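You operate a simulated robot arm through the tools that you are given. There is no shell and no other tool.

The job below is to be done with a simulated two-armed robot. You get a single attempt, and the scene is never put back.

JOB
Drive the silver cylinder's stopper 5 mm in with the mini press, then switch the press off.
Fine: push the sliding plate right in and leave it in; switch on; set the mini press dial to 5 and leave it there.

Only the result counts: the job must be done as asked and must still hold three seconds after the hand-in. Knocking over, shifting, dropping, spilling or breaking anything else fails it. Lids that push on must go on centred and level and be pressed home; caps that screw on are set level and turned clockwise until they are tight.

ROBOT AND FRAMES
Two 7-joint arms with fingered hands on one trunk that stands fixed in place. Base frame: the origin is at the foot of the trunk, x ahead of it, y to its left, z up. Lengths are in mm, angles in degrees, forces in N, time in s.
The left shoulder is at [60, 166, 951], the right one opposite. With the tool pointing down near the work surface each hand reaches from about 360 to 860 mm from the base axis, measured 20 degrees to its own side. Payload 5 kg a hand.
The tool frame of a hand sits at the grasp point between the pads (the TCP): z along the fingers, y along the line on which they close. The tips reach 32 mm beyond it. The gripper opens to 160 mm; its body begins 89 mm behind the TCP. The gripper is a hand of 3 fingers: y runs from the thumb to the fingers, the wrist lies at [0, 0, -267] in the tool frame, and closing takes about 1.5 s.
Orientation is that of the tool frame in the base frame, as a unit quaternion [x, y, z, w]. With the fingers straight down and closing along the base's y, the tool's x points along the base's -x, its y along +y and its z along -z.

CONTROLS
- The arms move only by the tool move_arm. It takes "left_deltas", "right_deltas" or both (then of equal length, played together; a hand with none holds still); each is a list of rows, each a list of 6 numbers: the shift along the tool's x, y, z in mm, then the turn, a rotation vector about the tool's x, y, z in degrees. In form: [[x, y, z, ax, ay, az], ...]. A call has 1 to 20 rows; each row shifts and turns the commanded pose from where the row before left it, along the tool's axes as they then stand. "left_hand" and "right_hand" are, for a hand that has rows, the closure, from 0 (fully open) to 1 (shut), set as the call begins (left out, the last holds). A row lasts 0.2 s, in which the tool goes at most 50 mm and 8.6 degrees; a call with a longer step from one row to the next is refused whole, and so is a gripper value outside its range. A pose out of reach is approached as far as the arm can. The call stops where the force on the tool passes 40 N (or 10 N more than at its start, if that is more) or the arm is blocked; 0.2 s more then pass. Each finger travels about 45 mm/s and halts on what it meets, pressing with about 24 N; the grip force reading is that of the motor and also rises with nothing between the fingers. The clock runs only during rows and for 0.2 s after the last one: add rows that do not move to give the fingers time. It gives the time, the measured TCP pose, the force on the tool (base axes), the opening and the grip force at its end, in the units of the frame above (readings bear some noise), with the torque about the TCP (base axes, N m) and any sound that the robot's microphone picked up.
- Cameras (640 x 400 px; columns grow to the right, rows downward): "scene" is now at [55.8, 43.1, 1605.9]; the picture's right is [0.36, -0.93, 0.00], its down [-0.64, -0.25, -0.73] and it looks along [0.68, 0.27, -0.68] (base axes); focal length 332 px, centre (320, 200). "left" rides on the left gripper at [-65, -4, -116] in its tool frame; the picture's right is [0.06, -1.00, 0.00], its down [0.87, 0.05, -0.49] and it looks along [0.49, 0.03, 0.87] (tool axes); focal length 261 px, centre (320, 200). "right" rides on the right gripper at [65, -4, -116] in its tool frame; the picture's right is [0.06, 1.00, 0.00], its down [-0.87, 0.05, -0.49] and it looks along [-0.49, 0.03, 0.87] (tool axes); focal length 261 px, centre (320, 200). There is no depth. A picture from a camera that has moved, and an enlarged one, comes with that camera's place and axes in the base frame and with its lens. The place of the scene camera against the robot may be out by one fixed shift of up to 25 mm in any direction.
- camera(camera): a new picture of that camera. It takes no simulated time.
- raise_lower(by): slides the trunk up (or, below 0, down) by that many mm; the arms and the scene camera ride with it, the base frame stays. It gives what a move gives, with no picture.
- curl_fingers(finger1, finger2, thumb_bend, hand): sets how far each is bent, from 0 (flat) to 1 (curled in); at 0.3 the hand is open as for a grip, at 0.7 the pads meet at the TCP. One left out holds its place. A second passes; each finger stops where it meets its share of the squeeze, and holds until it gets a number again. A gripper value or a shape takes the hand back. It gives what a move gives, with no picture; readings hold the bend of each and the force on the fingers (four entries, about 0 where the hand has none), thumb and palm.
- preshape(shape, hand): the hand has 3 fingers and takes this shape, open, in about a second: jaw (thumb against the fingers, like two jaws); tri (thumb and two fingers); tip (a fingertip pinch); poke (one finger out to press); point (the index stretched); flat (the hand flat); cup (the hand cupped); fist (a fist). The gripper value then closes the fingers along that shape, each until it touches; the sizes above hold for jaw. It gives what a move gives, with no picture.
- turn_head(pan, tilt): turns the head with the scene camera to pan (to the left, within 86 degrees either way) and tilt (down, from -29 to 69), counted from straight ahead of the robot. It gives what a move gives.
- enlarge(camera, box): a new picture of the part [left, top, right, bottom] of that camera's present view, enlarged. It takes no simulated time.
- close_job(): hands the job in; it is judged then, once.

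Nothing tells you positions but the pictures and the camera data. Unless the task says otherwise, let go and move clear before handing in.

The tools are called after "Call:" by a JSON object that holds its "name" and its "arguments". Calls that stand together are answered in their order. move_arm: Moves the arms, as the interface text tells. Its arguments: {"type":"object","properties":{"left_deltas":{"type":"array"},"left_hand":{"type":"number"},"right_deltas":{"type":"array"},"right_hand":{"type":"number"}},"required":[]} The other tools are called the same way: raise_lower (by) moves the trunk up or down; preshape (shape, hand) gives the hand a shape; curl_fingers (finger1, finger2, thumb_bend, hand) moves the fingers one by one; turn_head (pan, tilt) turns the head that bears the scene camera; camera (camera) takes a picture; enlarge (camera, box) takes an enlarged picture of a part of a camera's view; close_job () hands the job in.

At the start:

```text
time_s: 0.0
left_tool_pos: [536.8, 480.5, 1129.5]
left_orientation: [0.0, 1.0, 0.0, 0.0]
left_contact_force: [-0.6, -0.2, -1.0]
left_wrist_torque: [-0.02, 0.03, -0.01]
left_finger_gap: 159.8
left_finger_force: 0.2
left_shape: jaw
left_bend: [0.3, 0.3, 0.3]
left_finger forces: [0.0, 0.1, 0.0, 0.1, 0.0, 0.0]
right_tool_pos: [529.1, 44.6, 1076.8]
right_orientation: [0.0, 1.0, 0.0, 0.0]
right_contact_force: [-0.2, 0.2, 0.0]
right_wrist_torque: [0.01, 0.0, 0.0]
right_finger_gap: 159.9
right_finger_force: 0.1
right_shape: jaw
right_bend: [0.3, 0.3, 0.3]
right_finger forces: [0.1, 0.0, 0.1, 0.0, 0.1, 0.0]
trunk travel left (down, up): [-500.0, 90.0]
head pan, tilt (commanded): [21.3, 43.0]
```

scene: 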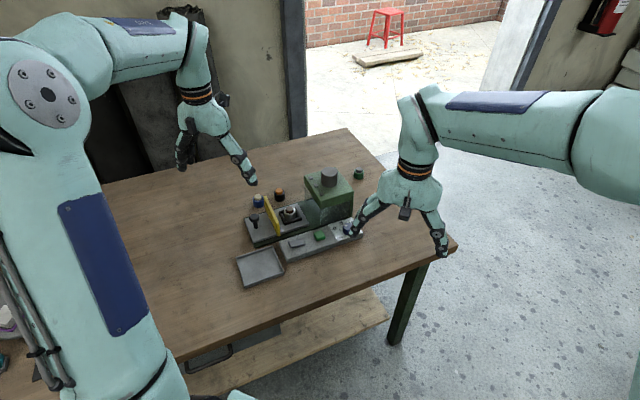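
right: 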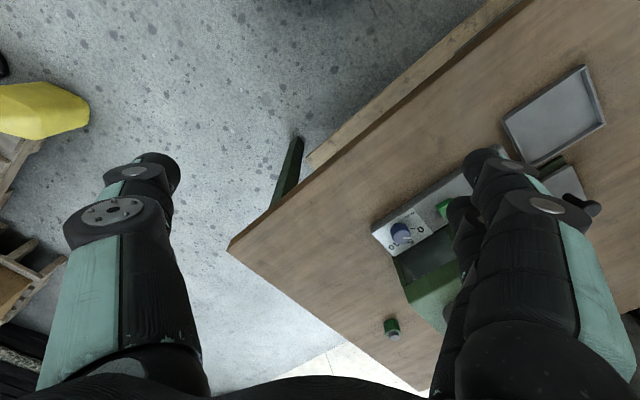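
left: 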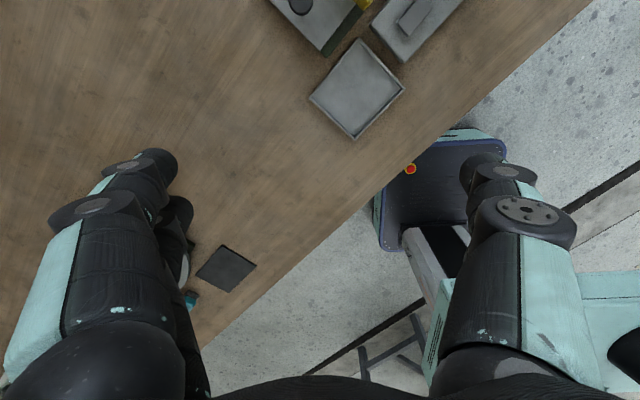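

I see a workbench with a small green press, a control strip with dial and buttons, a tray and several small cylinders. I will take enlarged pictures to make out the parts before moving anything.

Call:
{"name": "enlarge", "arguments": {"camera": "scene", "box": [220, 150, 380, 300]}}

Call:
{"name": "enlarge", "arguments": {"camera": "right", "box": [340, 50, 640, 370]}}

Call:
{"name": "enlarge", "arguments": {"camera": "left", "box": [240, 0, 500, 160]}}

```text
2.67 times, centred on (300, 225) of scene
camera zoom: at [55.8, 43.1, 1605.9], right [0.36, -0.93, 0.0], down [-0.64, -0.25, -0.73], along [0.68, 0.27, -0.68], focal length 884 px, centre (373, 133)
```

zoom: 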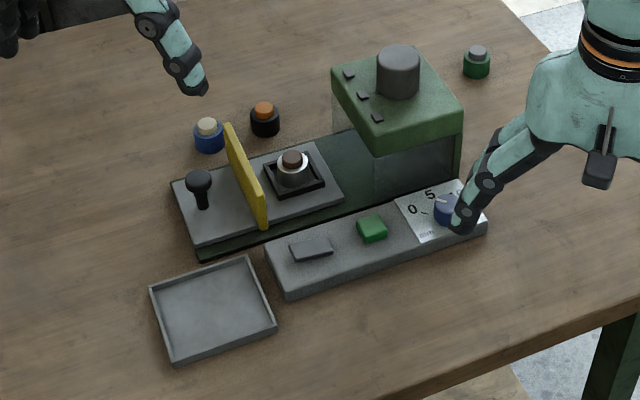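

```text
1.25 times, centred on (490, 210) of right
camera zoom: at [465.4, 40.1, 1192.9], right [-0.06, 1.0, 0.0], down [0.87, 0.05, 0.49], along [0.49, 0.03, -0.87], focal length 326 px, centre (108, 188)
```

zoom: 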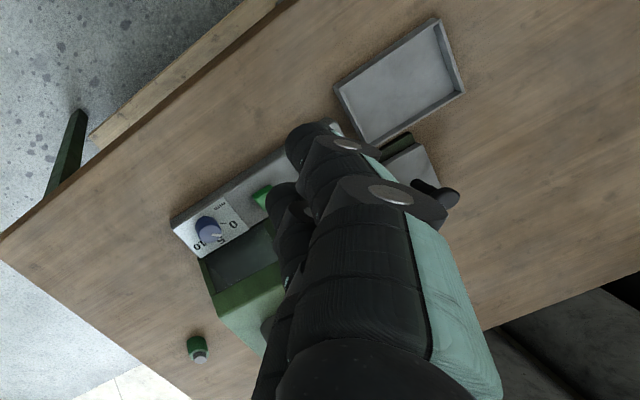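

```text
2.46 times, centred on (370, 80) of left
camera zoom: at [602.1, 476.0, 1245.4], right [-0.06, -1.0, 0.0], down [-0.87, 0.05, 0.49], along [-0.49, 0.03, -0.87], focal length 642 px, centre (197, 495)
```

zoom: 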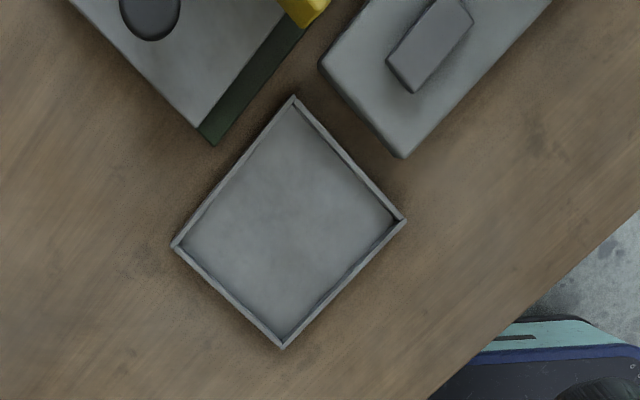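

The silver cylinder with its brown stopper appears to sit in the nest of the sliding plate, near the yellow guard. The strip in front carries a grey rocker, a green button and a dial. I will move the left hand aside and bring the right hand's camera over the press for a better look.

Call:
{"name": "move_arm", "arguments": {"left_deltas": [[8, 20, 0, 0, 0, 0], [8, 20, 0, 0, 0, 0], [8, 20, 0, 0, 0, 0], [8, 20, 0, 0, 0, 0], [8, 20, 0, 0, 0, 0], [8, 20, 0, 0, 0, 0]], "right_deltas": [[5, 35, 0, 0, 0, 0], [5, 35, 0, 0, 0, 0], [5, 35, 0, 0, 0, 0], [5, 35, 0, 0, 0, 0], [5, 35, 0, 0, 0, 0], [5, 35, 0, 0, 0, 0]]}}

```text
time_s: 1.4
left_tool_pos: [489.2, 601.5, 1127.8]
left_orientation: [-0.001, 1.0, -0.002, 0.001]
left_contact_force: [0.1, 0.4, 0.1]
left_wrist_torque: [-0.03, 0.0, 0.04]
left_finger_gap: 159.8
left_finger_force: 0.1
left_shape: jaw
left_bend: [0.3, 0.3, 0.3]
left_finger forces: [0.0, 0.0, 0.0, 0.1, 0.0, 0.0]
right_tool_pos: [502.7, 257.6, 1074.8]
right_orientation: [0.0, 1.0, -0.001, 0.0]
right_contact_force: [0.1, 0.4, -0.5]
right_wrist_torque: [-0.03, 0.02, 0.02]
right_finger_gap: 159.7
right_finger_force: 0.0
right_shape: jaw
right_bend: [0.3, 0.3, 0.3]
right_finger forces: [0.1, 0.0, 0.0, 0.0, 0.1, 0.0]
trunk travel left (down, up): [-500.0, 90.0]
head pan, tilt (commanded): [21.3, 43.0]
```

Both hands moved freely. I will now look through the right camera and the scene camera.

Call:
{"name": "camera", "arguments": {"camera": "right"}}

Call:
{"name": "enlarge", "arguments": {"camera": "right", "box": [220, 80, 480, 260]}}

Call:
{"name": "enlarge", "arguments": {"camera": "scene", "box": [220, 150, 380, 300]}}

Call:
{"name": "camera", "arguments": {"camera": "left"}}

```text
taken
camera right: at [437.6, 252.7, 1191.9], right [-0.06, 1.0, 0.0], down [0.87, 0.06, 0.49], along [0.49, 0.03, -0.87], focal length 261 px, centre (320, 200)
```

right: 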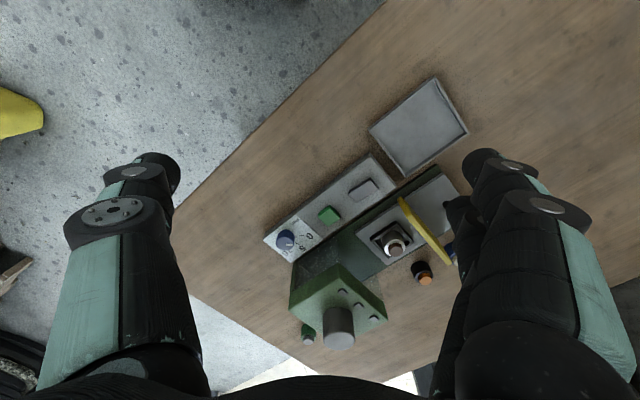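

```text
2.22 times, centred on (350, 170) of right
camera zoom: at [437.6, 252.7, 1191.9], right [-0.06, 1.0, 0.0], down [0.87, 0.06, 0.49], along [0.49, 0.03, -0.87], focal length 579 px, centre (253, 267)
```

zoom: 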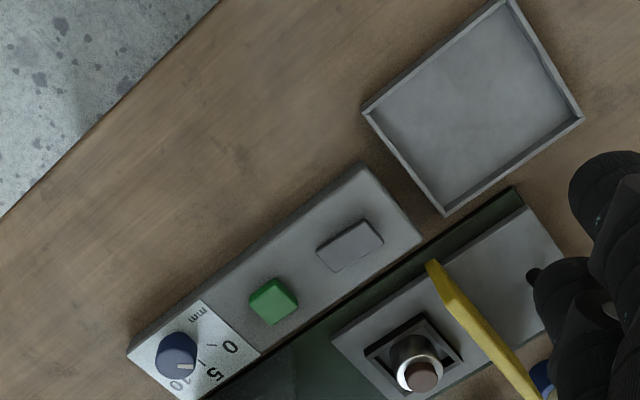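

```text
2.67 times, centred on (300, 225) of scene
camera zoom: at [55.7, 44.8, 1605.8], right [0.36, -0.93, 0.0], down [-0.64, -0.25, -0.73], along [0.68, 0.27, -0.68], focal length 884 px, centre (373, 133)
```

zoom: 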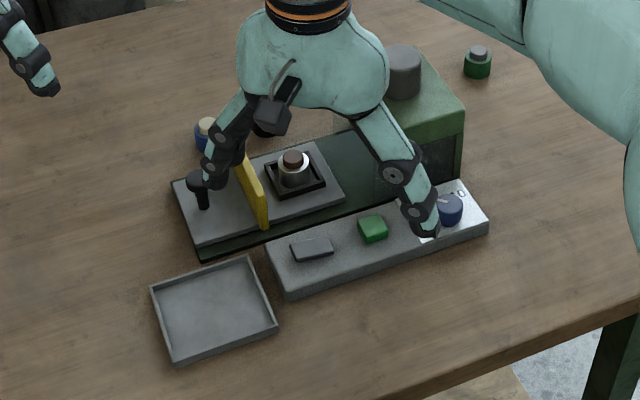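

```text
taken
camera left: at [555.1, 597.3, 1244.0], right [-0.06, -1.0, 0.0], down [-0.87, 0.05, 0.49], along [-0.49, 0.03, -0.87], focal length 261 px, centre (320, 200)
```

left: 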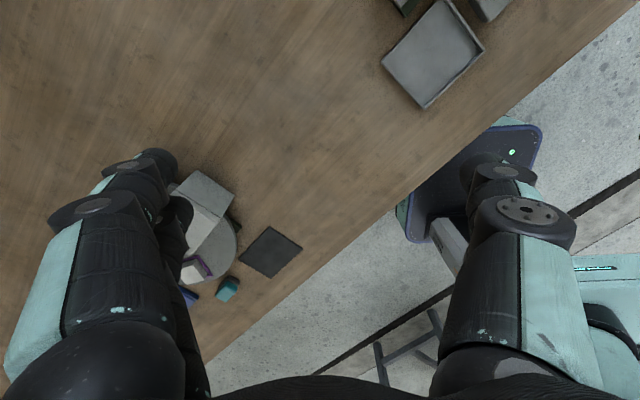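

The dial sits at the end of the strip with marks 0, 5, 10. I will zoom in closely on the dial, the buttons and the nest.

Call:
{"name": "enlarge", "arguments": {"camera": "right", "box": [255, 195, 345, 265]}}

Call:
{"name": "enlarge", "arguments": {"camera": "right", "box": [340, 190, 480, 290]}}

Call:
{"name": "enlarge", "arguments": {"camera": "right", "box": [270, 240, 410, 350]}}

Call:
{"name": "enlarge", "arguments": {"camera": "scene", "box": [260, 190, 350, 250]}}

```text
5.71 times, centred on (300, 230) of right
camera zoom: at [437.6, 252.7, 1191.9], right [-0.06, 1.0, 0.0], down [0.87, 0.06, 0.49], along [0.49, 0.03, -0.87], focal length 1489 px, centre (434, 29)
```

zoom: 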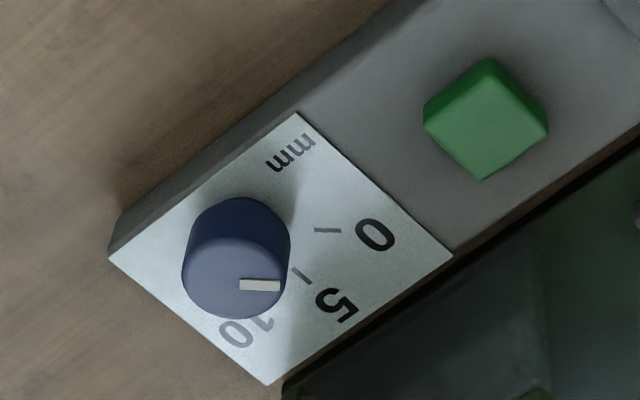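

```text
4.00 times, centred on (410, 240) of right
camera zoom: at [437.6, 252.7, 1191.9], right [-0.06, 1.0, 0.0], down [0.87, 0.06, 0.49], along [0.49, 0.03, -0.87], focal length 1043 px, centre (-40, 40)
```

zoom: 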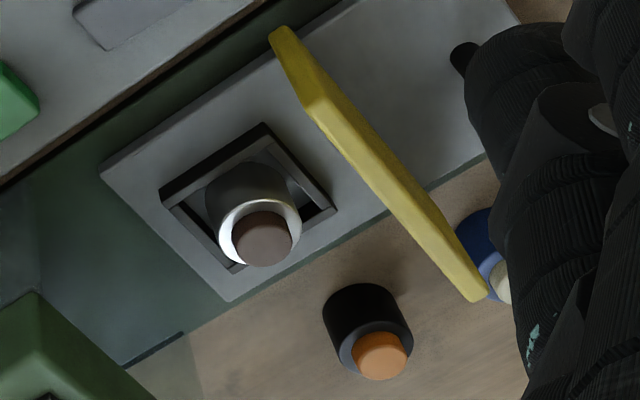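

```text
3.64 times, centred on (340, 295) of right
camera zoom: at [437.6, 252.7, 1191.9], right [-0.06, 1.0, 0.0], down [0.87, 0.06, 0.49], along [0.49, 0.03, -0.87], focal length 948 px, centre (247, -146)
```

zoom: 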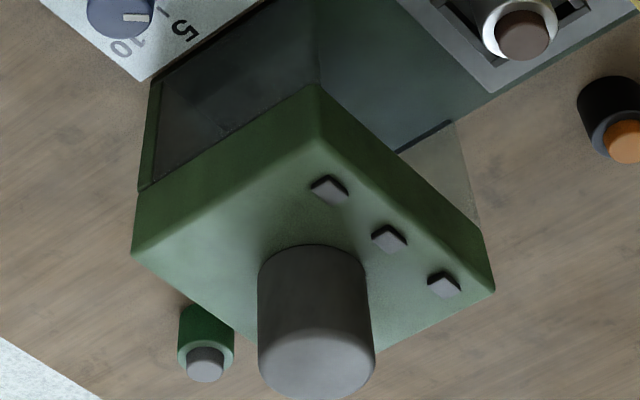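

```text
6.67 times, centred on (305, 220) of scene
camera zoom: at [55.7, 44.8, 1605.8], right [0.36, -0.93, 0.0], down [-0.64, -0.25, -0.73], along [0.68, 0.27, -0.68], focal length 2210 px, centre (420, 67)
```

zoom: 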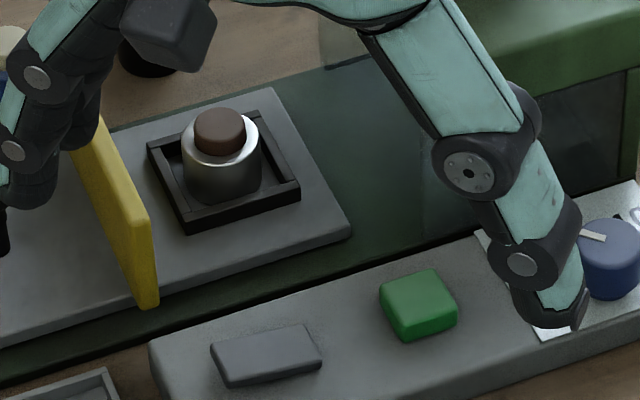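

The dial, buttons, nest and loaded silver cylinder are clear, but I need a straight-down view to read the dial pointer. I will retreat the right hand and bring the left hand over the press with its camera looking straight down.

Call:
{"name": "move_arm", "arguments": {"left_deltas": [[-26.4, -38.9, 6, 0, 0, 0], [-26.4, -38.9, 6, 0, 0, 0], [-26.4, -38.9, 6, 0, 0, 0], [-26.4, -38.9, 6, 0, 0, 0], [-26.4, -38.9, 6, 0, 0, 0], [-26.4, -38.9, 6, 0, 0, 0], [-26.4, -38.9, 6, 0, 0, 0], [-26.4, -38.9, 6, 0, 0, 0], [0, 0, 0, 0, -7.35, 0], [0, 0, 0, 0, -7.35, 0], [0, 0, 0, 0, -7.35, 0], [0, 0, 0, 0, -7.35, 0]], "right_deltas": [[5, -40, 0, 0, 0, 0], [5, -40, 0, 0, 0, 0], [5, -40, 0, 0, 0, 0], [5, -40, 0, 0, 0, 0], [5, -40, 0, 0, 0, 0], [5, -40, 0, 0, 0, 0], [5, -40, 0, 0, 0, 0], [5, -40, 0, 0, 0, 0], [0, 0, 0, 0, 0, 0], [0, 0, 0, 0, 0, 0], [0, 0, 0, 0, 0, 0], [0, 0, 0, 0, 0, 0]]}}

Call:
{"name": "camera", "arguments": {"camera": "left"}}

Call:
{"name": "camera", "arguments": {"camera": "scene"}}

```text
time_s: 4.0
left_tool_pos: [699.9, 289.0, 1081.6]
left_orientation: [0.0, 0.967, 0.0, 0.255]
left_contact_force: [-0.3, -0.4, -1.2]
left_wrist_torque: [0.0, 0.0, 0.02]
left_finger_gap: 160.1
left_finger_force: 0.1
left_shape: jaw
left_bend: [0.3, 0.3, 0.3]
left_finger forces: [0.0, 0.0, 0.1, 0.0, 0.0, 0.1]
right_tool_pos: [459.0, -65.1, 1078.3]
right_orientation: [0.001, 1.0, 0.0, 0.0]
right_contact_force: [-0.1, -0.4, 0.2]
right_wrist_torque: [0.01, -0.06, 0.0]
right_finger_gap: 159.8
right_finger_force: 0.1
right_shape: jaw
right_bend: [0.3, 0.3, 0.3]
right_finger forces: [0.0, 0.1, 0.1, 0.0, 0.1, 0.1]
trunk travel left (down, up): [-500.0, 90.0]
head pan, tilt (commanded): [21.3, 43.0]
```

```text
taken
camera left: at [699.9, 284.6, 1214.7], right [-0.05, -1.0, -0.03], down [-1.0, 0.05, 0.0], along [0.0, 0.03, -1.0], focal length 261 px, centre (320, 200)
```

left: 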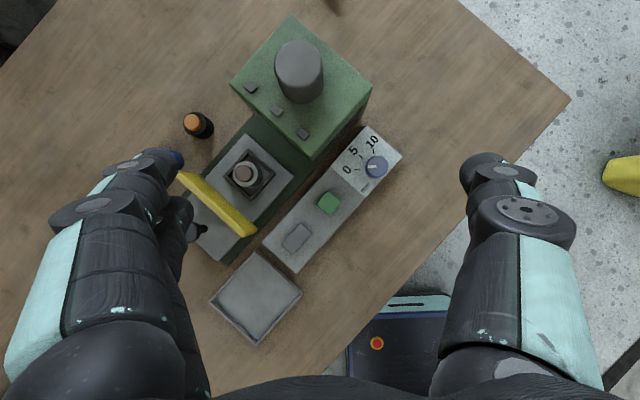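

```text
taken
camera scene: at [55.4, 42.7, 1605.9], right [0.36, -0.93, 0.0], down [-0.64, -0.25, -0.73], along [0.68, 0.27, -0.68], focal length 332 px, centre (320, 200)
```

scene: 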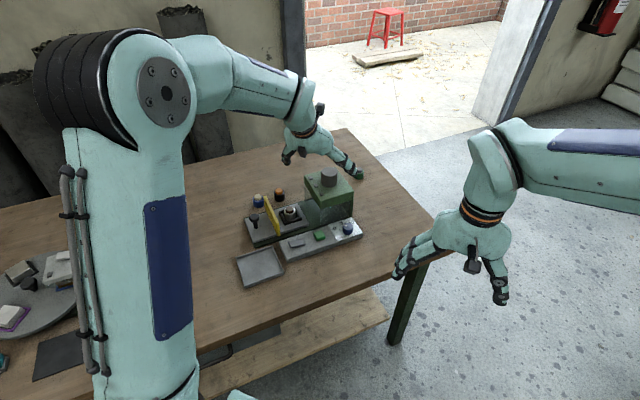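

This is a clear straight-down view: dial at the far end of the strip, then green button, rocker, tray; the press and plate beside. I will enlarge the key parts.

Call:
{"name": "enlarge", "arguments": {"camera": "left", "box": [325, 120, 415, 200]}}

Call:
{"name": "enlarge", "arguments": {"camera": "left", "box": [180, 110, 320, 280]}}

Call:
{"name": "enlarge", "arguments": {"camera": "left", "box": [220, 10, 380, 160]}}

Call:
{"name": "enlarge", "arguments": {"camera": "left", "box": [260, 170, 360, 280]}}

Call:
{"name": "enlarge", "arguments": {"camera": "scene", "box": [230, 160, 380, 280]}}

```text
5.00 times, centred on (370, 160) of left
camera zoom: at [699.9, 284.6, 1214.7], right [-0.05, -1.0, -0.03], down [-1.0, 0.05, 0.0], along [0.0, 0.03, -1.0], focal length 1303 px, centre (70, 400)
```

zoom: 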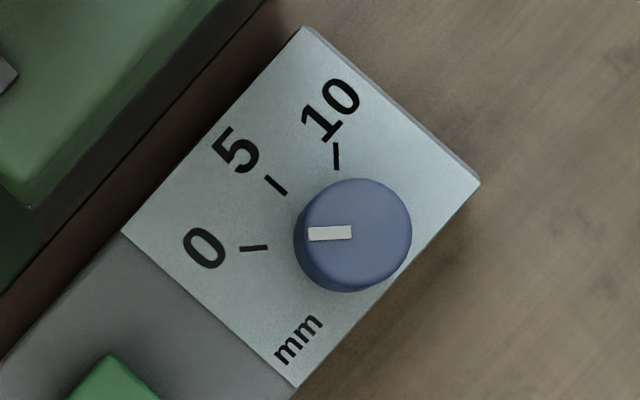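

```text
2.35 times, centred on (250, 195) of left
camera zoom: at [699.9, 284.6, 1214.7], right [-0.05, -1.0, -0.03], down [-1.0, 0.05, 0.0], along [0.0, 0.03, -1.0], focal length 613 px, centre (485, 212)
```

zoom: 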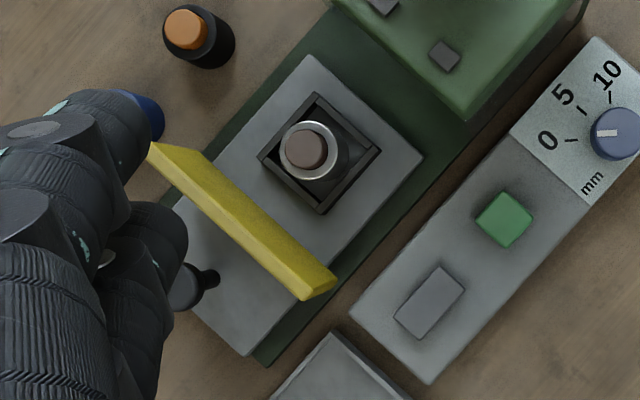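

```text
2.67 times, centred on (300, 85) of left
camera zoom: at [699.9, 284.6, 1214.7], right [-0.05, -1.0, -0.03], down [-1.0, 0.05, 0.0], along [0.0, 0.03, -1.0], focal length 695 px, centre (373, 507)
```

zoom: 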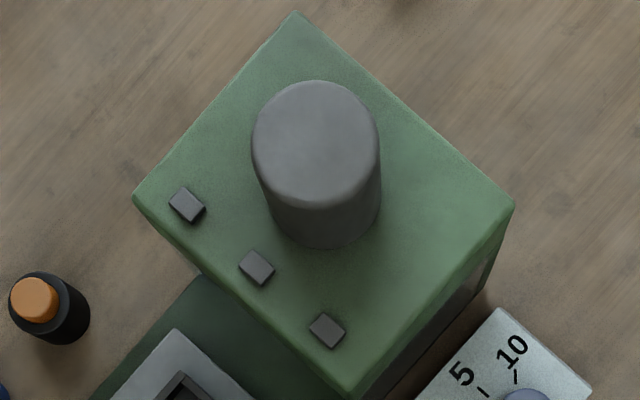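

```text
3.64 times, centred on (310, 225) of left
camera zoom: at [699.9, 284.6, 1214.7], right [-0.05, -1.0, -0.03], down [-1.0, 0.05, 0.0], along [0.0, 0.03, -1.0], focal length 948 px, centre (356, 109)
```

zoom: 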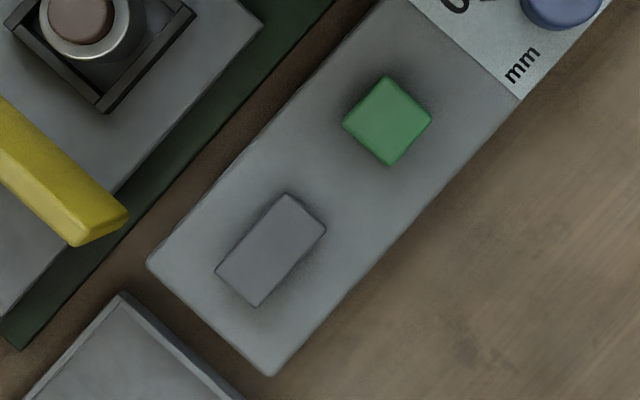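

```text
3.33 times, centred on (305, 220) of scene
camera zoom: at [55.4, 42.7, 1605.9], right [0.36, -0.93, 0.0], down [-0.64, -0.25, -0.73], along [0.68, 0.27, -0.68], focal length 1105 px, centre (370, 133)
```

zoom: 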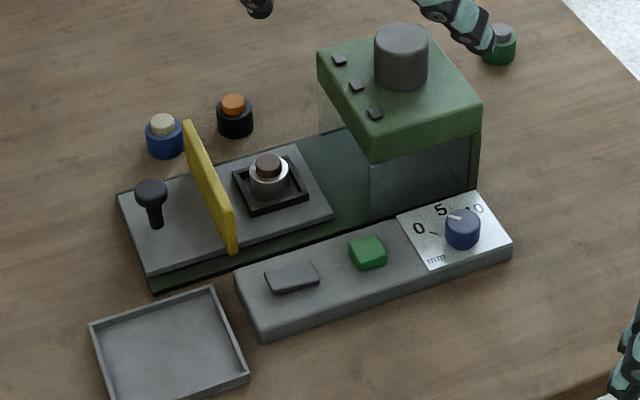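

The dial pointer sits at the 0 mark, 5 lies about 45° clockwise from it, and the loaded plate is still out with its handle at about (661, 497). I'll zoom further on the rocker, button, handle and lamps from the scene camera.

Call:
{"name": "enlarge", "arguments": {"camera": "scene", "box": [280, 225, 340, 260]}}

Call:
{"name": "enlarge", "arguments": {"camera": "scene", "box": [240, 195, 300, 250]}}

Call:
{"name": "enlarge", "arguments": {"camera": "scene", "box": [300, 160, 370, 250]}}

Call:
{"name": "enlarge", "arguments": {"camera": "left", "box": [275, 185, 345, 265]}}

```text
10.67 times, centred on (310, 242) of scene
camera zoom: at [55.4, 42.7, 1605.9], right [0.36, -0.93, 0.0], down [-0.64, -0.25, -0.73], along [0.68, 0.27, -0.68], focal length 3536 px, centre (427, -253)
```

zoom: 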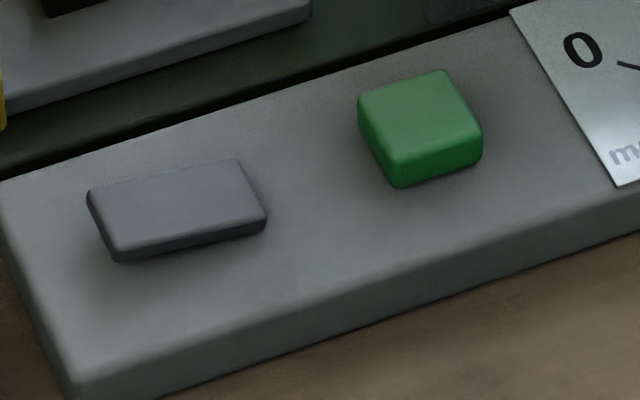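

```text
7.27 times, centred on (270, 222) of scene
camera zoom: at [55.4, 42.7, 1605.9], right [0.36, -0.93, 0.0], down [-0.64, -0.25, -0.73], along [0.68, 0.27, -0.68], focal length 2411 px, centre (684, 36)
```

zoom: 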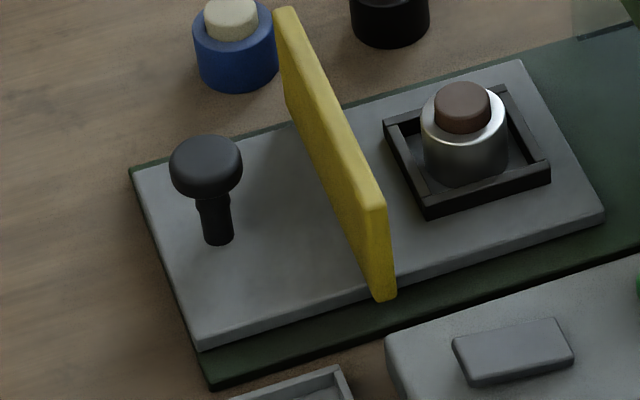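

```text
4.44 times, centred on (335, 205) of scene
camera zoom: at [55.4, 42.7, 1605.9], right [0.36, -0.93, 0.0], down [-0.64, -0.25, -0.73], along [0.68, 0.27, -0.68], focal length 1473 px, centre (253, 178)
```

zoom: 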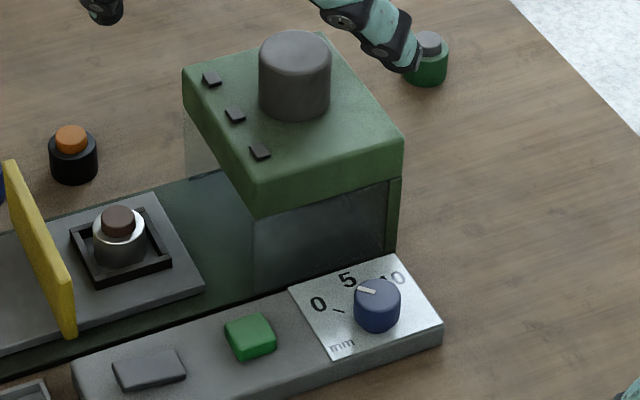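

```text
5.00 times, centred on (310, 225) of left
camera zoom: at [699.9, 284.6, 1214.7], right [-0.05, -1.0, -0.03], down [-1.0, 0.05, 0.0], along [0.0, 0.03, -1.0], focal length 1303 px, centre (370, 75)
```

zoom: 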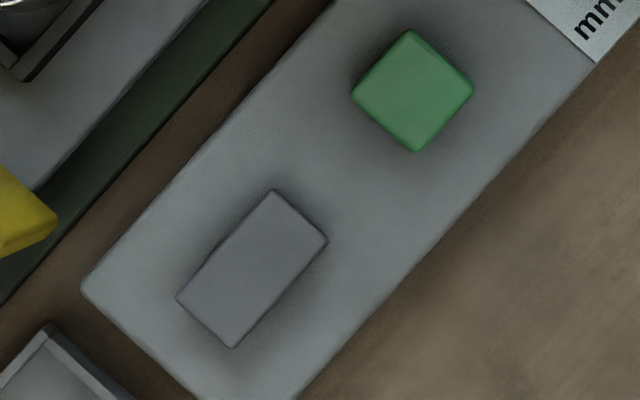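

I can make out the rocker, button and dial, but not which way the rocker is tilted. I'll move the left hand towards the handle side (staying high) and bring the right camera in low for a side view of the rocker and strip.

Call:
{"name": "move_arm", "arguments": {"left_deltas": [[0, 0, 0, 0, 7.35, 0], [0, 0, 0, 0, 7.35, 0], [0, 0, 0, 0, 7.35, 0], [0, 0, 0, 0, 7.35, 0], [15.7, 40.1, 11.6, 0, 0, 0], [15.7, 40.1, 11.6, 0, 0, 0], [15.7, 40.1, 11.6, 0, 0, 0], [15.7, 40.1, 11.6, 0, 0, 0], [15.7, 40.1, 11.6, 0, 0, 0], [15.7, 40.1, 11.6, 0, 0, 0], [15.7, 40.1, 11.6, 0, 0, 0], [0, 0, 0, 0, 0, -7.5], [0, 0, 0, 0, 0, -7.5], [0, 0, 0, 0, 0, -7.5], [0, 0, 0, 0, 0, -7.5], [0, 0, 0, 0, 0, -7.5], [0, 0, 0, 0, 0, -7.5], [0, 0, 0, 0, 0, 0], [0, 0, 0, 0, 0, 0], [0, 0, 0, 0, 0, 0]], "right_deltas": [[0, 0, 0, 0, 0, 0], [0, 0, 0, 0, 0, 0], [-9.5, 37.5, 26.5, 0, 0, 0], [-9.5, 37.5, 26.5, 0, 0, 0], [-9.5, 37.5, 26.5, 0, 0, 0], [-9.5, 37.5, 26.5, 0, 0, 0], [-9.5, 37.5, 26.5, 0, 0, 0], [-9.5, 37.5, 26.5, 0, 0, 0], [-9.5, 37.5, 26.5, 0, 0, 0], [-9.5, 37.5, 26.5, 0, 0, 0], [0, 0, 0, 0, 0, -7.5], [0, 0, 0, 0, 0, -7.5], [0, 0, 0, 0, 0, -7.5], [0, 0, 0, 0, 0, -7.5], [0, 0, 0, 0, 0, -7.5], [0, 0, 0, 0, 0, -7.5], [0, 0, 0, 0, -8.5, 0], [0, 0, 0, 0, -8.5, 0], [0, 0, 0, 0, -8.5, 0], [0, 0, 0, 0, -8.5, 0]]}}

Call:
{"name": "camera", "arguments": {"camera": "right"}}

Call:
{"name": "camera", "arguments": {"camera": "left"}}

Call:
{"name": "camera", "arguments": {"camera": "scene"}}

```text
time_s: 8.2
left_tool_pos: [588.3, 572.1, 1000.7]
left_orientation: [-0.384, 0.924, 0.0, 0.001]
left_contact_force: [-0.3, 1.2, 0.0]
left_wrist_torque: [-0.03, 0.01, 0.0]
left_finger_gap: 159.6
left_finger_force: 0.0
left_shape: jaw
left_bend: [0.3, 0.3, 0.3]
left_finger forces: [0.1, 0.0, 0.0, 0.1, 0.1, 0.0]
right_tool_pos: [533.7, 236.2, 865.6]
right_orientation: [-0.366, 0.883, 0.112, 0.27]
right_contact_force: [0.7, 0.4, 1.8]
right_wrist_torque: [-0.12, 0.11, 0.05]
right_finger_gap: 160.2
right_finger_force: 0.1
right_shape: jaw
right_bend: [0.3, 0.3, 0.3]
right_finger forces: [0.0, 0.0, 0.0, 0.0, 0.1, 0.0]
trunk travel left (down, up): [-500.0, 90.0]
head pan, tilt (commanded): [21.3, 43.0]
```

```text
taken
camera right: at [453.0, 149.9, 925.6], right [-0.74, 0.67, -0.03], down [0.28, 0.35, 0.89], along [0.61, 0.65, -0.45], focal length 261 px, centre (320, 200)
```

right: 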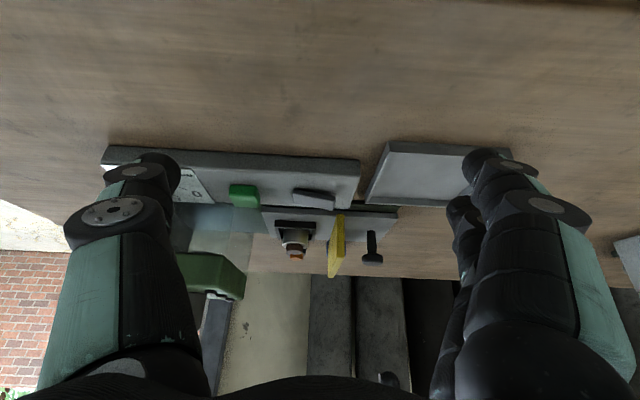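

```text
taken
camera left: at [637.6, 614.6, 1115.6], right [0.66, -0.75, 0.0], down [-0.65, -0.58, 0.49], along [-0.37, -0.33, -0.87], focal length 261 px, centre (320, 200)
```

left: 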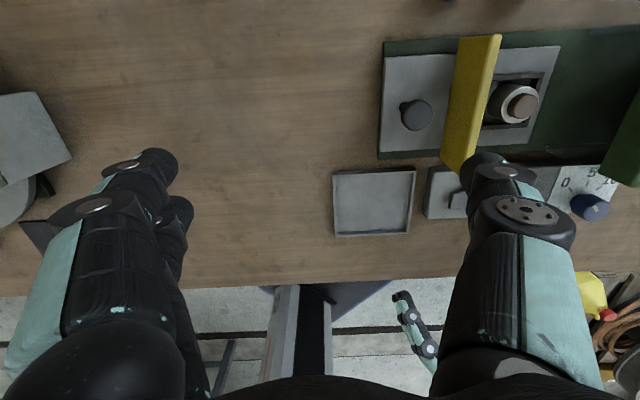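

```text
taken
camera scene: at [54.7, 45.2, 1606.0], right [0.36, -0.93, 0.0], down [-0.63, -0.25, -0.73], along [0.68, 0.26, -0.68], focal length 332 px, centre (320, 200)
```

scene: 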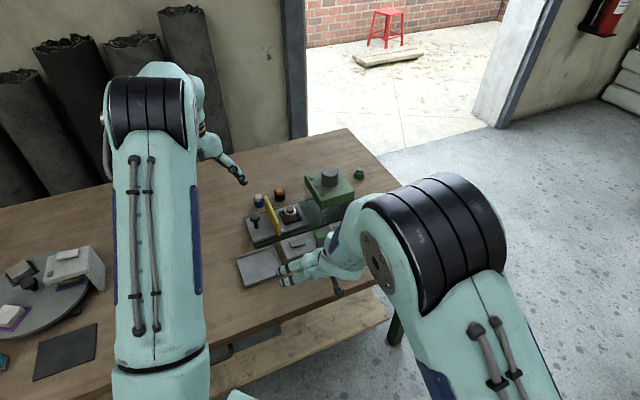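

The low side view shows the strip upside-down in the right camera. I will enlarge the rocker and button, and the handle from the left camera.

Call:
{"name": "enlarge", "arguments": {"camera": "right", "box": [215, 165, 345, 225]}}

Call:
{"name": "enlarge", "arguments": {"camera": "right", "box": [170, 190, 410, 310]}}

Call:
{"name": "enlarge", "arguments": {"camera": "left", "box": [370, 20, 640, 220]}}

```text
4.92 times, centred on (280, 195) of right
camera zoom: at [453.0, 149.9, 925.6], right [-0.74, 0.67, -0.03], down [0.28, 0.35, 0.89], along [0.61, 0.65, -0.45], focal length 1283 px, centre (517, 225)
```

zoom: 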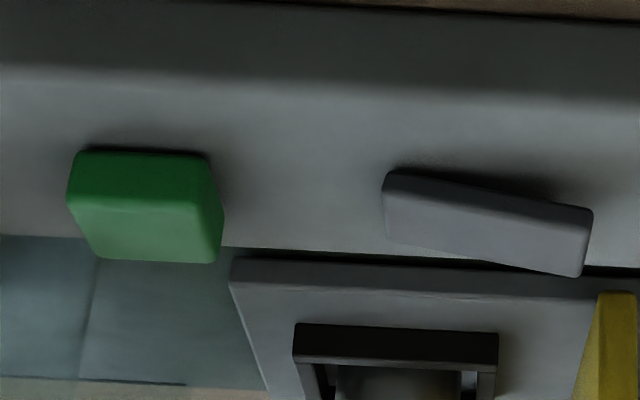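

```text
2.67 times, centred on (290, 250) of right
camera zoom: at [453.0, 149.9, 925.6], right [-0.74, 0.67, -0.03], down [0.28, 0.35, 0.89], along [0.61, 0.65, -0.45], focal length 695 px, centre (400, 67)
```

zoom: 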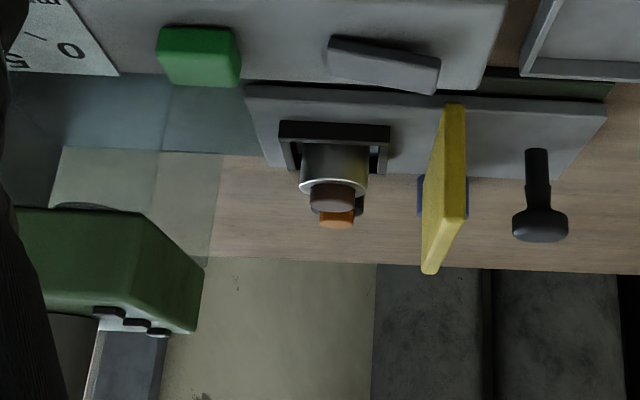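

```text
2.00 times, centred on (505, 120) of left
camera zoom: at [637.6, 614.6, 1115.6], right [0.66, -0.75, 0.0], down [-0.65, -0.58, 0.49], along [-0.37, -0.33, -0.87], focal length 521 px, centre (-50, 360)
```

zoom: 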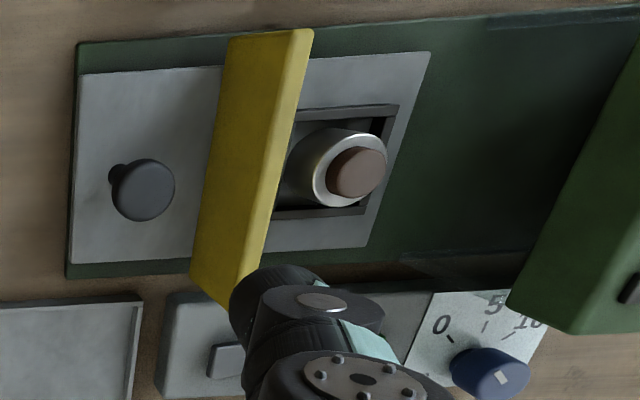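

The rocker's tray-side end is raised and its button-side end is down. The handle is at about (664, 494), top at z≈820. Next I close the left hand and bring it down behind the handle.

Call:
{"name": "move_arm", "arguments": {"left_deltas": [[0.5, -10.4, 33.3, 0, 0, 0], [0.5, -10.4, 33.3, 0, 0, 0], [0.5, -10.4, 33.3, 0, 0, 0], [0, 0, 0, 0, 0, 0], [0, 0, 0, 0, 0, 0], [0, 0, 0, 0, 0, 0], [0, 0, 0, 0, 0, 0], [0, 0, 0, 0, 0, 0], [0, 0, 0, 0, 0, 0]], "left_hand": 1}}

Call:
{"name": "camera", "arguments": {"camera": "left"}}

Call:
{"name": "camera", "arguments": {"camera": "right"}}

Call:
{"name": "enlarge", "arguments": {"camera": "scene", "box": [200, 130, 340, 290]}}

```text
time_s: 10.2
left_tool_pos: [610.4, 546.7, 898.4]
left_orientation: [-0.382, 0.924, 0.001, 0.0]
left_contact_force: [-0.3, -0.1, 0.0]
left_wrist_torque: [-0.02, 0.0, 0.02]
left_finger_gap: 0.0
left_finger_force: 2.9
left_shape: jaw
left_bend: [0.64, 0.64, 0.66]
left_finger forces: [0.1, 0.0, 0.0, 0.1, 0.0, 0.0]
right_tool_pos: [536.0, 234.9, 864.0]
right_orientation: [-0.366, 0.884, 0.112, 0.27]
right_contact_force: [-0.6, -0.1, 0.2]
right_wrist_torque: [-0.01, 0.06, 0.0]
right_finger_gap: 159.9
right_finger_force: 0.0
right_shape: jaw
right_bend: [0.3, 0.3, 0.3]
right_finger forces: [0.1, 0.1, 0.1, 0.1, 0.0, 0.0]
trunk travel left (down, up): [-500.0, 90.0]
head pan, tilt (commanded): [21.3, 43.0]
```

```text
taken
camera left: at [659.4, 589.4, 1014.5], right [0.66, -0.75, 0.0], down [-0.65, -0.58, 0.49], along [-0.37, -0.33, -0.87], focal length 261 px, centre (320, 200)
```

left: 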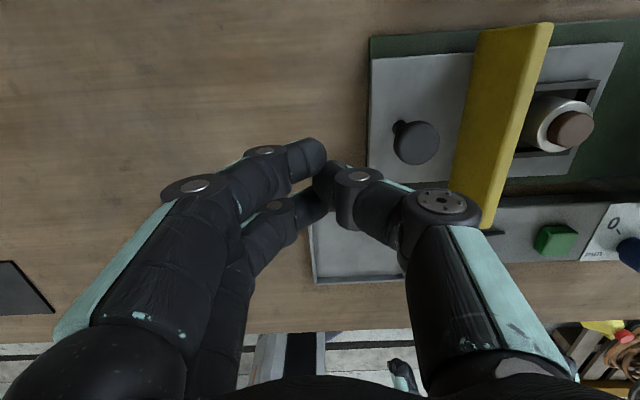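

```text
taken
camera right: at [454.8, 147.8, 924.9], right [-0.74, 0.67, -0.04], down [0.28, 0.35, 0.89], along [0.61, 0.65, -0.45], focal length 261 px, centre (320, 200)
```

right: 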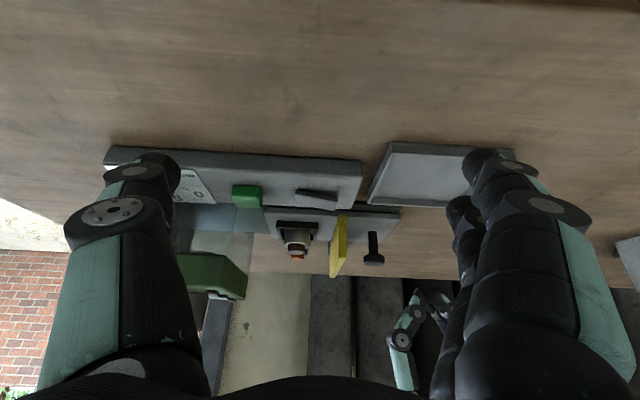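

```text
2.50 times, centred on (270, 210) of scene
camera zoom: at [55.8, 43.2, 1605.9], right [0.36, -0.93, 0.0], down [-0.64, -0.25, -0.73], along [0.68, 0.27, -0.68], focal length 829 px, centre (445, 175)
```

zoom: 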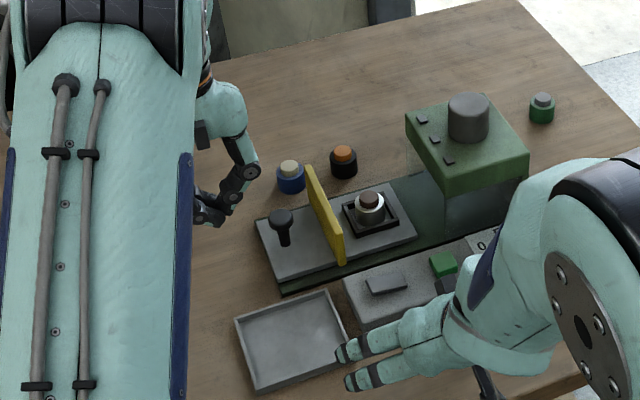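

The thumb's outer side slopes, so it is a poor pusher; the flat side of the fingers is better. I'll turn the left hand 90° so a finger's side faces the handle, and check the view.

Call:
{"name": "move_arm", "arguments": {"left_deltas": [[0, 0, 0, 0, 0, 7.5], [0, 0, 0, 0, 0, 7.5], [0, 0, 0, 0, 0, 7.5], [0, 0, 0, 0, 0, 7.5], [0, 0, 0, 0, 0, 7.5], [0, 0, 0, 0, 0, 7.5], [0, 0, 0, 0, 0, 7.5], [0, 0, 0, 0, 0, 7.5], [0, 0, 0, 0, 0, 7.5], [0, 0, 0, 0, 0, 7.5], [0, 0, 0, 0, 0, 7.5], [0, 0, 0, 0, 0, 7.5], [5.4, -18.8, 0, 0, 0, 0], [0, 0, 0, 0, 0, 0]]}}

Call:
{"name": "camera", "arguments": {"camera": "left"}}

Call:
{"name": "camera", "arguments": {"camera": "right"}}

Call:
{"name": "enlarge", "arguments": {"camera": "scene", "box": [200, 130, 340, 290]}}

```text
time_s: 13.2
left_tool_pos: [594.4, 537.5, 901.3]
left_orientation: [0.384, 0.924, -0.001, 0.0]
left_contact_force: [-0.7, 0.2, -0.5]
left_wrist_torque: [0.0, 0.0, 0.0]
left_finger_gap: 0.0
left_finger_force: 24.2
left_shape: jaw
left_bend: [0.65, 0.65, 0.67]
left_finger forces: [0.1, 0.1, 0.0, 0.0, 0.1, 0.1]
right_tool_pos: [534.2, 235.2, 864.4]
right_orientation: [-0.365, 0.884, 0.112, 0.269]
right_contact_force: [-0.1, 0.0, -0.6]
right_wrist_torque: [0.04, 0.02, 0.01]
right_finger_gap: 160.0
right_finger_force: 0.2
right_shape: jaw
right_bend: [0.3, 0.3, 0.3]
right_finger forces: [0.0, 0.0, 0.0, 0.0, 0.0, 0.0]
trunk travel left (down, up): [-500.0, 90.0]
head pan, tilt (commanded): [21.3, 43.0]
```

```text
taken
camera left: at [637.9, 488.1, 1016.8], right [-0.75, -0.66, 0.0], down [-0.58, 0.65, 0.49], along [-0.33, 0.37, -0.87], focal length 261 px, centre (320, 200)
```

left: 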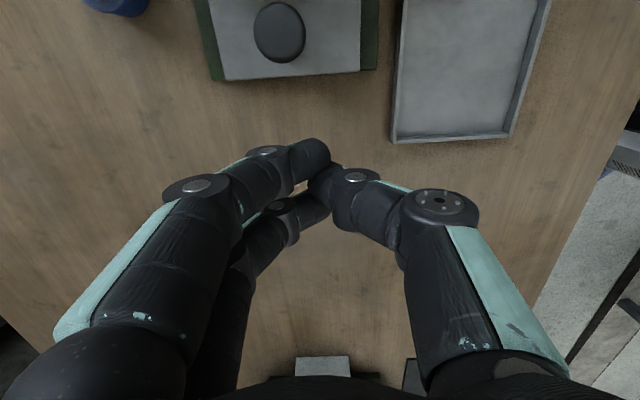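

```text
taken
camera right: at [455.0, 147.9, 924.8], right [-0.74, 0.67, -0.04], down [0.28, 0.35, 0.89], along [0.61, 0.65, -0.45], focal length 261 px, centre (320, 200)
```

right: 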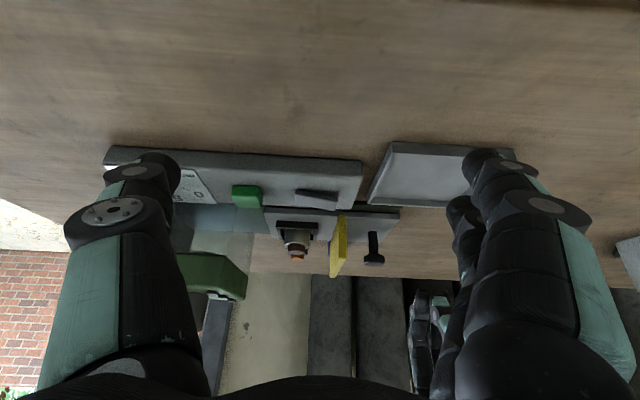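

```text
2.50 times, centred on (270, 210) of scene
camera zoom: at [56.1, 43.4, 1605.8], right [0.36, -0.93, 0.0], down [-0.64, -0.25, -0.73], along [0.68, 0.27, -0.68], focal length 829 px, centre (445, 175)
```

zoom: 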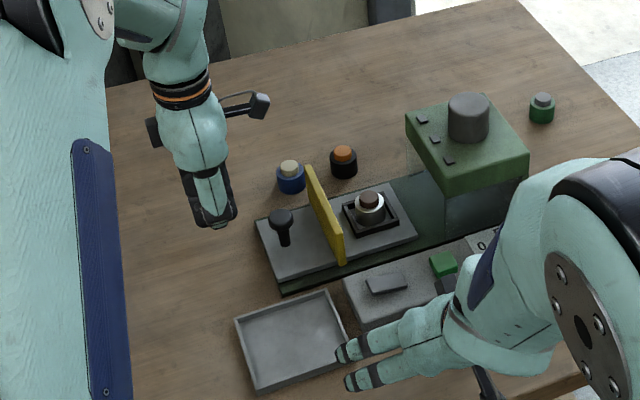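

The handle is at (665, 496), about 21 mm to the finger side of the tool axis, as I wanted. I'll lower the hand so the tips clear the plate and begin pushing the handle in slowly along the slide.

Call:
{"name": "move_arm", "arguments": {"left_deltas": [[0, 0, 31, 0, 0, 0], [0, 0, 31, 0, 0, 0], [0, 0, 31, 0, 0, 0], [-10, 0, 0, 0, 0, 0], [-10, 0, 0, 0, 0, 0], [-10, 0, 0, 0, 0, 0], [-8, 0, 0, 0, 0, 0], [-8, 0, 0, 0, 0, 0], [-8, 0, 0, 0, 0, 0], [-8, 0, 0, 0, 0, 0]]}}

Call:
{"name": "camera", "arguments": {"camera": "left"}}

Call:
{"name": "camera", "arguments": {"camera": "right"}}

Call:
{"name": "enlarge", "arguments": {"camera": "scene", "box": [200, 130, 340, 290]}}

```text
time_s: 15.4
left_tool_pos: [638.0, 492.1, 807.0]
left_orientation: [0.382, 0.924, 0.0, 0.0]
left_contact_force: [0.4, -0.3, 0.1]
left_wrist_torque: [-0.01, -0.03, 0.0]
left_finger_gap: 0.0
left_finger_force: 24.0
left_shape: jaw
left_bend: [0.65, 0.65, 0.67]
left_finger forces: [0.0, 0.0, 0.1, 0.0, 0.0, 0.1]
right_tool_pos: [536.6, 235.0, 864.5]
right_orientation: [-0.366, 0.884, 0.112, 0.27]
right_contact_force: [1.1, -0.1, 0.1]
right_wrist_torque: [-0.01, 0.0, 0.0]
right_finger_gap: 160.0
right_finger_force: 0.0
right_shape: jaw
right_bend: [0.3, 0.3, 0.3]
right_finger forces: [0.0, 0.1, 0.1, 0.0, 0.1, 0.1]
trunk travel left (down, up): [-500.0, 90.0]
head pan, tilt (commanded): [21.3, 43.0]
```

```text
taken
camera left: at [682.2, 443.0, 922.5], right [-0.75, -0.66, 0.0], down [-0.58, 0.65, 0.49], along [-0.33, 0.37, -0.87], focal length 261 px, centre (320, 200)
```

left: 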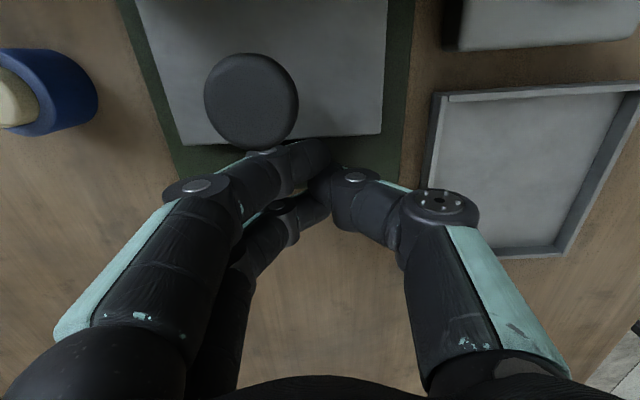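

```text
taken
camera right: at [454.9, 147.7, 924.9], right [-0.74, 0.67, -0.04], down [0.28, 0.35, 0.89], along [0.61, 0.65, -0.45], focal length 261 px, centre (320, 200)
```

right: 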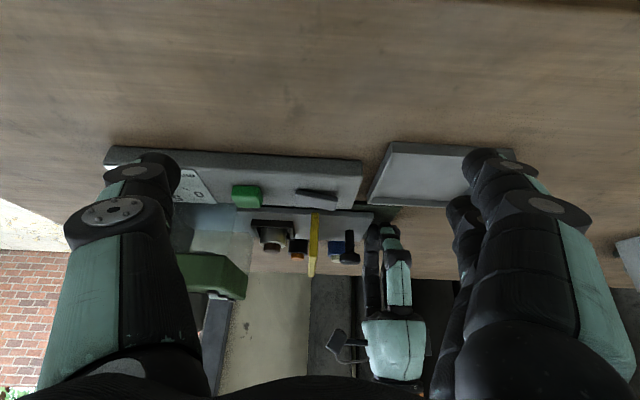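

```text
2.50 times, centred on (270, 210) of scene
camera zoom: at [55.8, 43.1, 1605.9], right [0.36, -0.93, 0.0], down [-0.64, -0.25, -0.73], along [0.68, 0.27, -0.68], focal length 829 px, centre (445, 175)
```

zoom: 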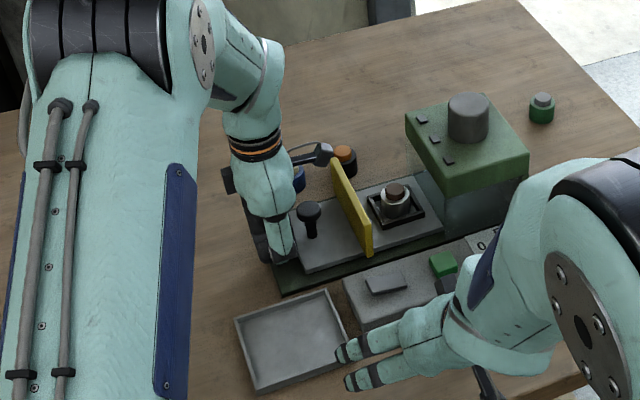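

The handle is being pushed and the plate has slid about 25 mm with hardly any force. I'll keep pushing in.

Call:
{"name": "move_arm", "arguments": {"left_deltas": [[-8, 0, 0, 0, 0, 0], [-8, 0, 0, 0, 0, 0], [-8, 0, 0, 0, 0, 0], [-8, 0, 0, 0, 0, 0], [-8, 0, 0, 0, 0, 0], [-8, 0, 0, 0, 0, 0], [-8, 0, 0, 0, 0, 0], [-8, 0, 0, 0, 0, 0], [-8, 0, 0, 0, 0, 0], [-8, 0, 0, 0, 0, 0], [-8, 0, 0, 0, 0, 0], [-8, 0, 0, 0, 0, 0]]}}

Call:
{"name": "camera", "arguments": {"camera": "left"}}

Call:
{"name": "camera", "arguments": {"camera": "right"}}

Call:
{"name": "enlarge", "arguments": {"camera": "scene", "box": [200, 130, 340, 290]}}

```text
time_s: 18.0
left_tool_pos: [706.7, 424.7, 806.4]
left_orientation: [0.382, 0.924, 0.0, -0.001]
left_contact_force: [-0.1, -0.1, -0.5]
left_wrist_torque: [0.01, 0.01, -0.03]
left_finger_gap: 0.2
left_finger_force: 23.7
left_shape: jaw
left_bend: [0.65, 0.65, 0.67]
left_finger forces: [0.0, 0.1, 0.1, 0.1, 0.0, 0.0]
right_tool_pos: [536.5, 235.2, 865.2]
right_orientation: [-0.366, 0.884, 0.112, 0.27]
right_contact_force: [0.5, 0.0, 0.1]
right_wrist_torque: [0.01, -0.05, -0.04]
right_finger_gap: 159.9
right_finger_force: 0.1
right_shape: jaw
right_bend: [0.3, 0.3, 0.3]
right_finger forces: [0.0, 0.1, 0.1, 0.0, 0.0, 0.1]
trunk travel left (down, up): [-500.0, 90.0]
head pan, tilt (commanded): [21.3, 43.0]
```

```text
taken
camera left: at [749.9, 376.3, 922.6], right [-0.75, -0.66, 0.0], down [-0.58, 0.65, 0.49], along [-0.33, 0.37, -0.87], focal length 261 px, centre (320, 200)
```

left: 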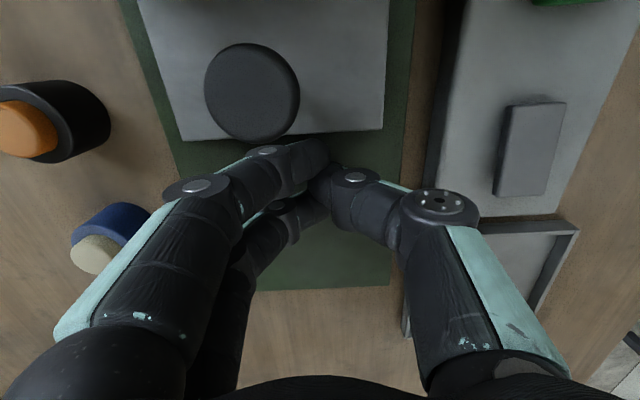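

```text
taken
camera right: at [455.0, 147.7, 924.8], right [-0.74, 0.67, -0.04], down [0.28, 0.35, 0.89], along [0.61, 0.65, -0.45], focal length 261 px, centre (320, 200)
```

right: 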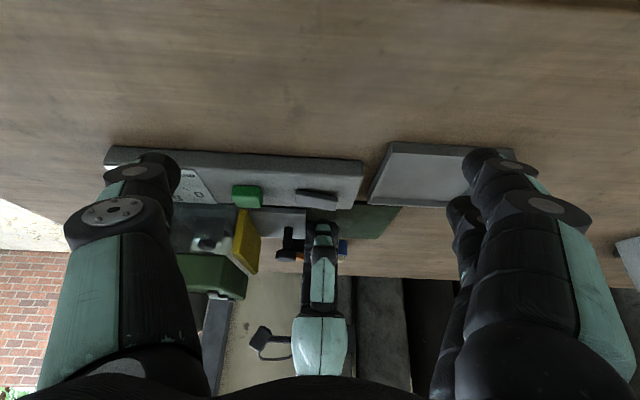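

```text
2.50 times, centred on (270, 210) of scene
camera zoom: at [56.0, 43.1, 1605.8], right [0.36, -0.93, 0.0], down [-0.64, -0.25, -0.73], along [0.68, 0.27, -0.68], focal length 829 px, centre (445, 175)
```

zoom: 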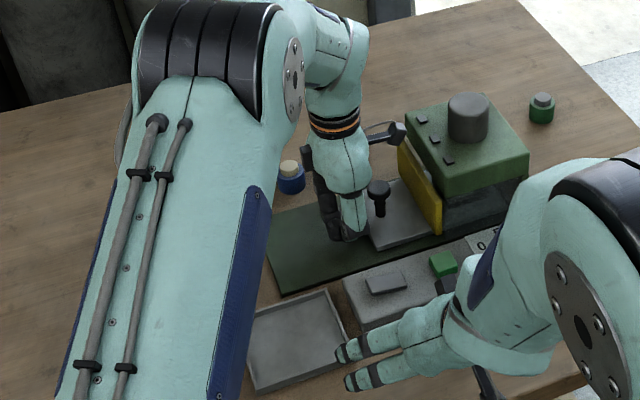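

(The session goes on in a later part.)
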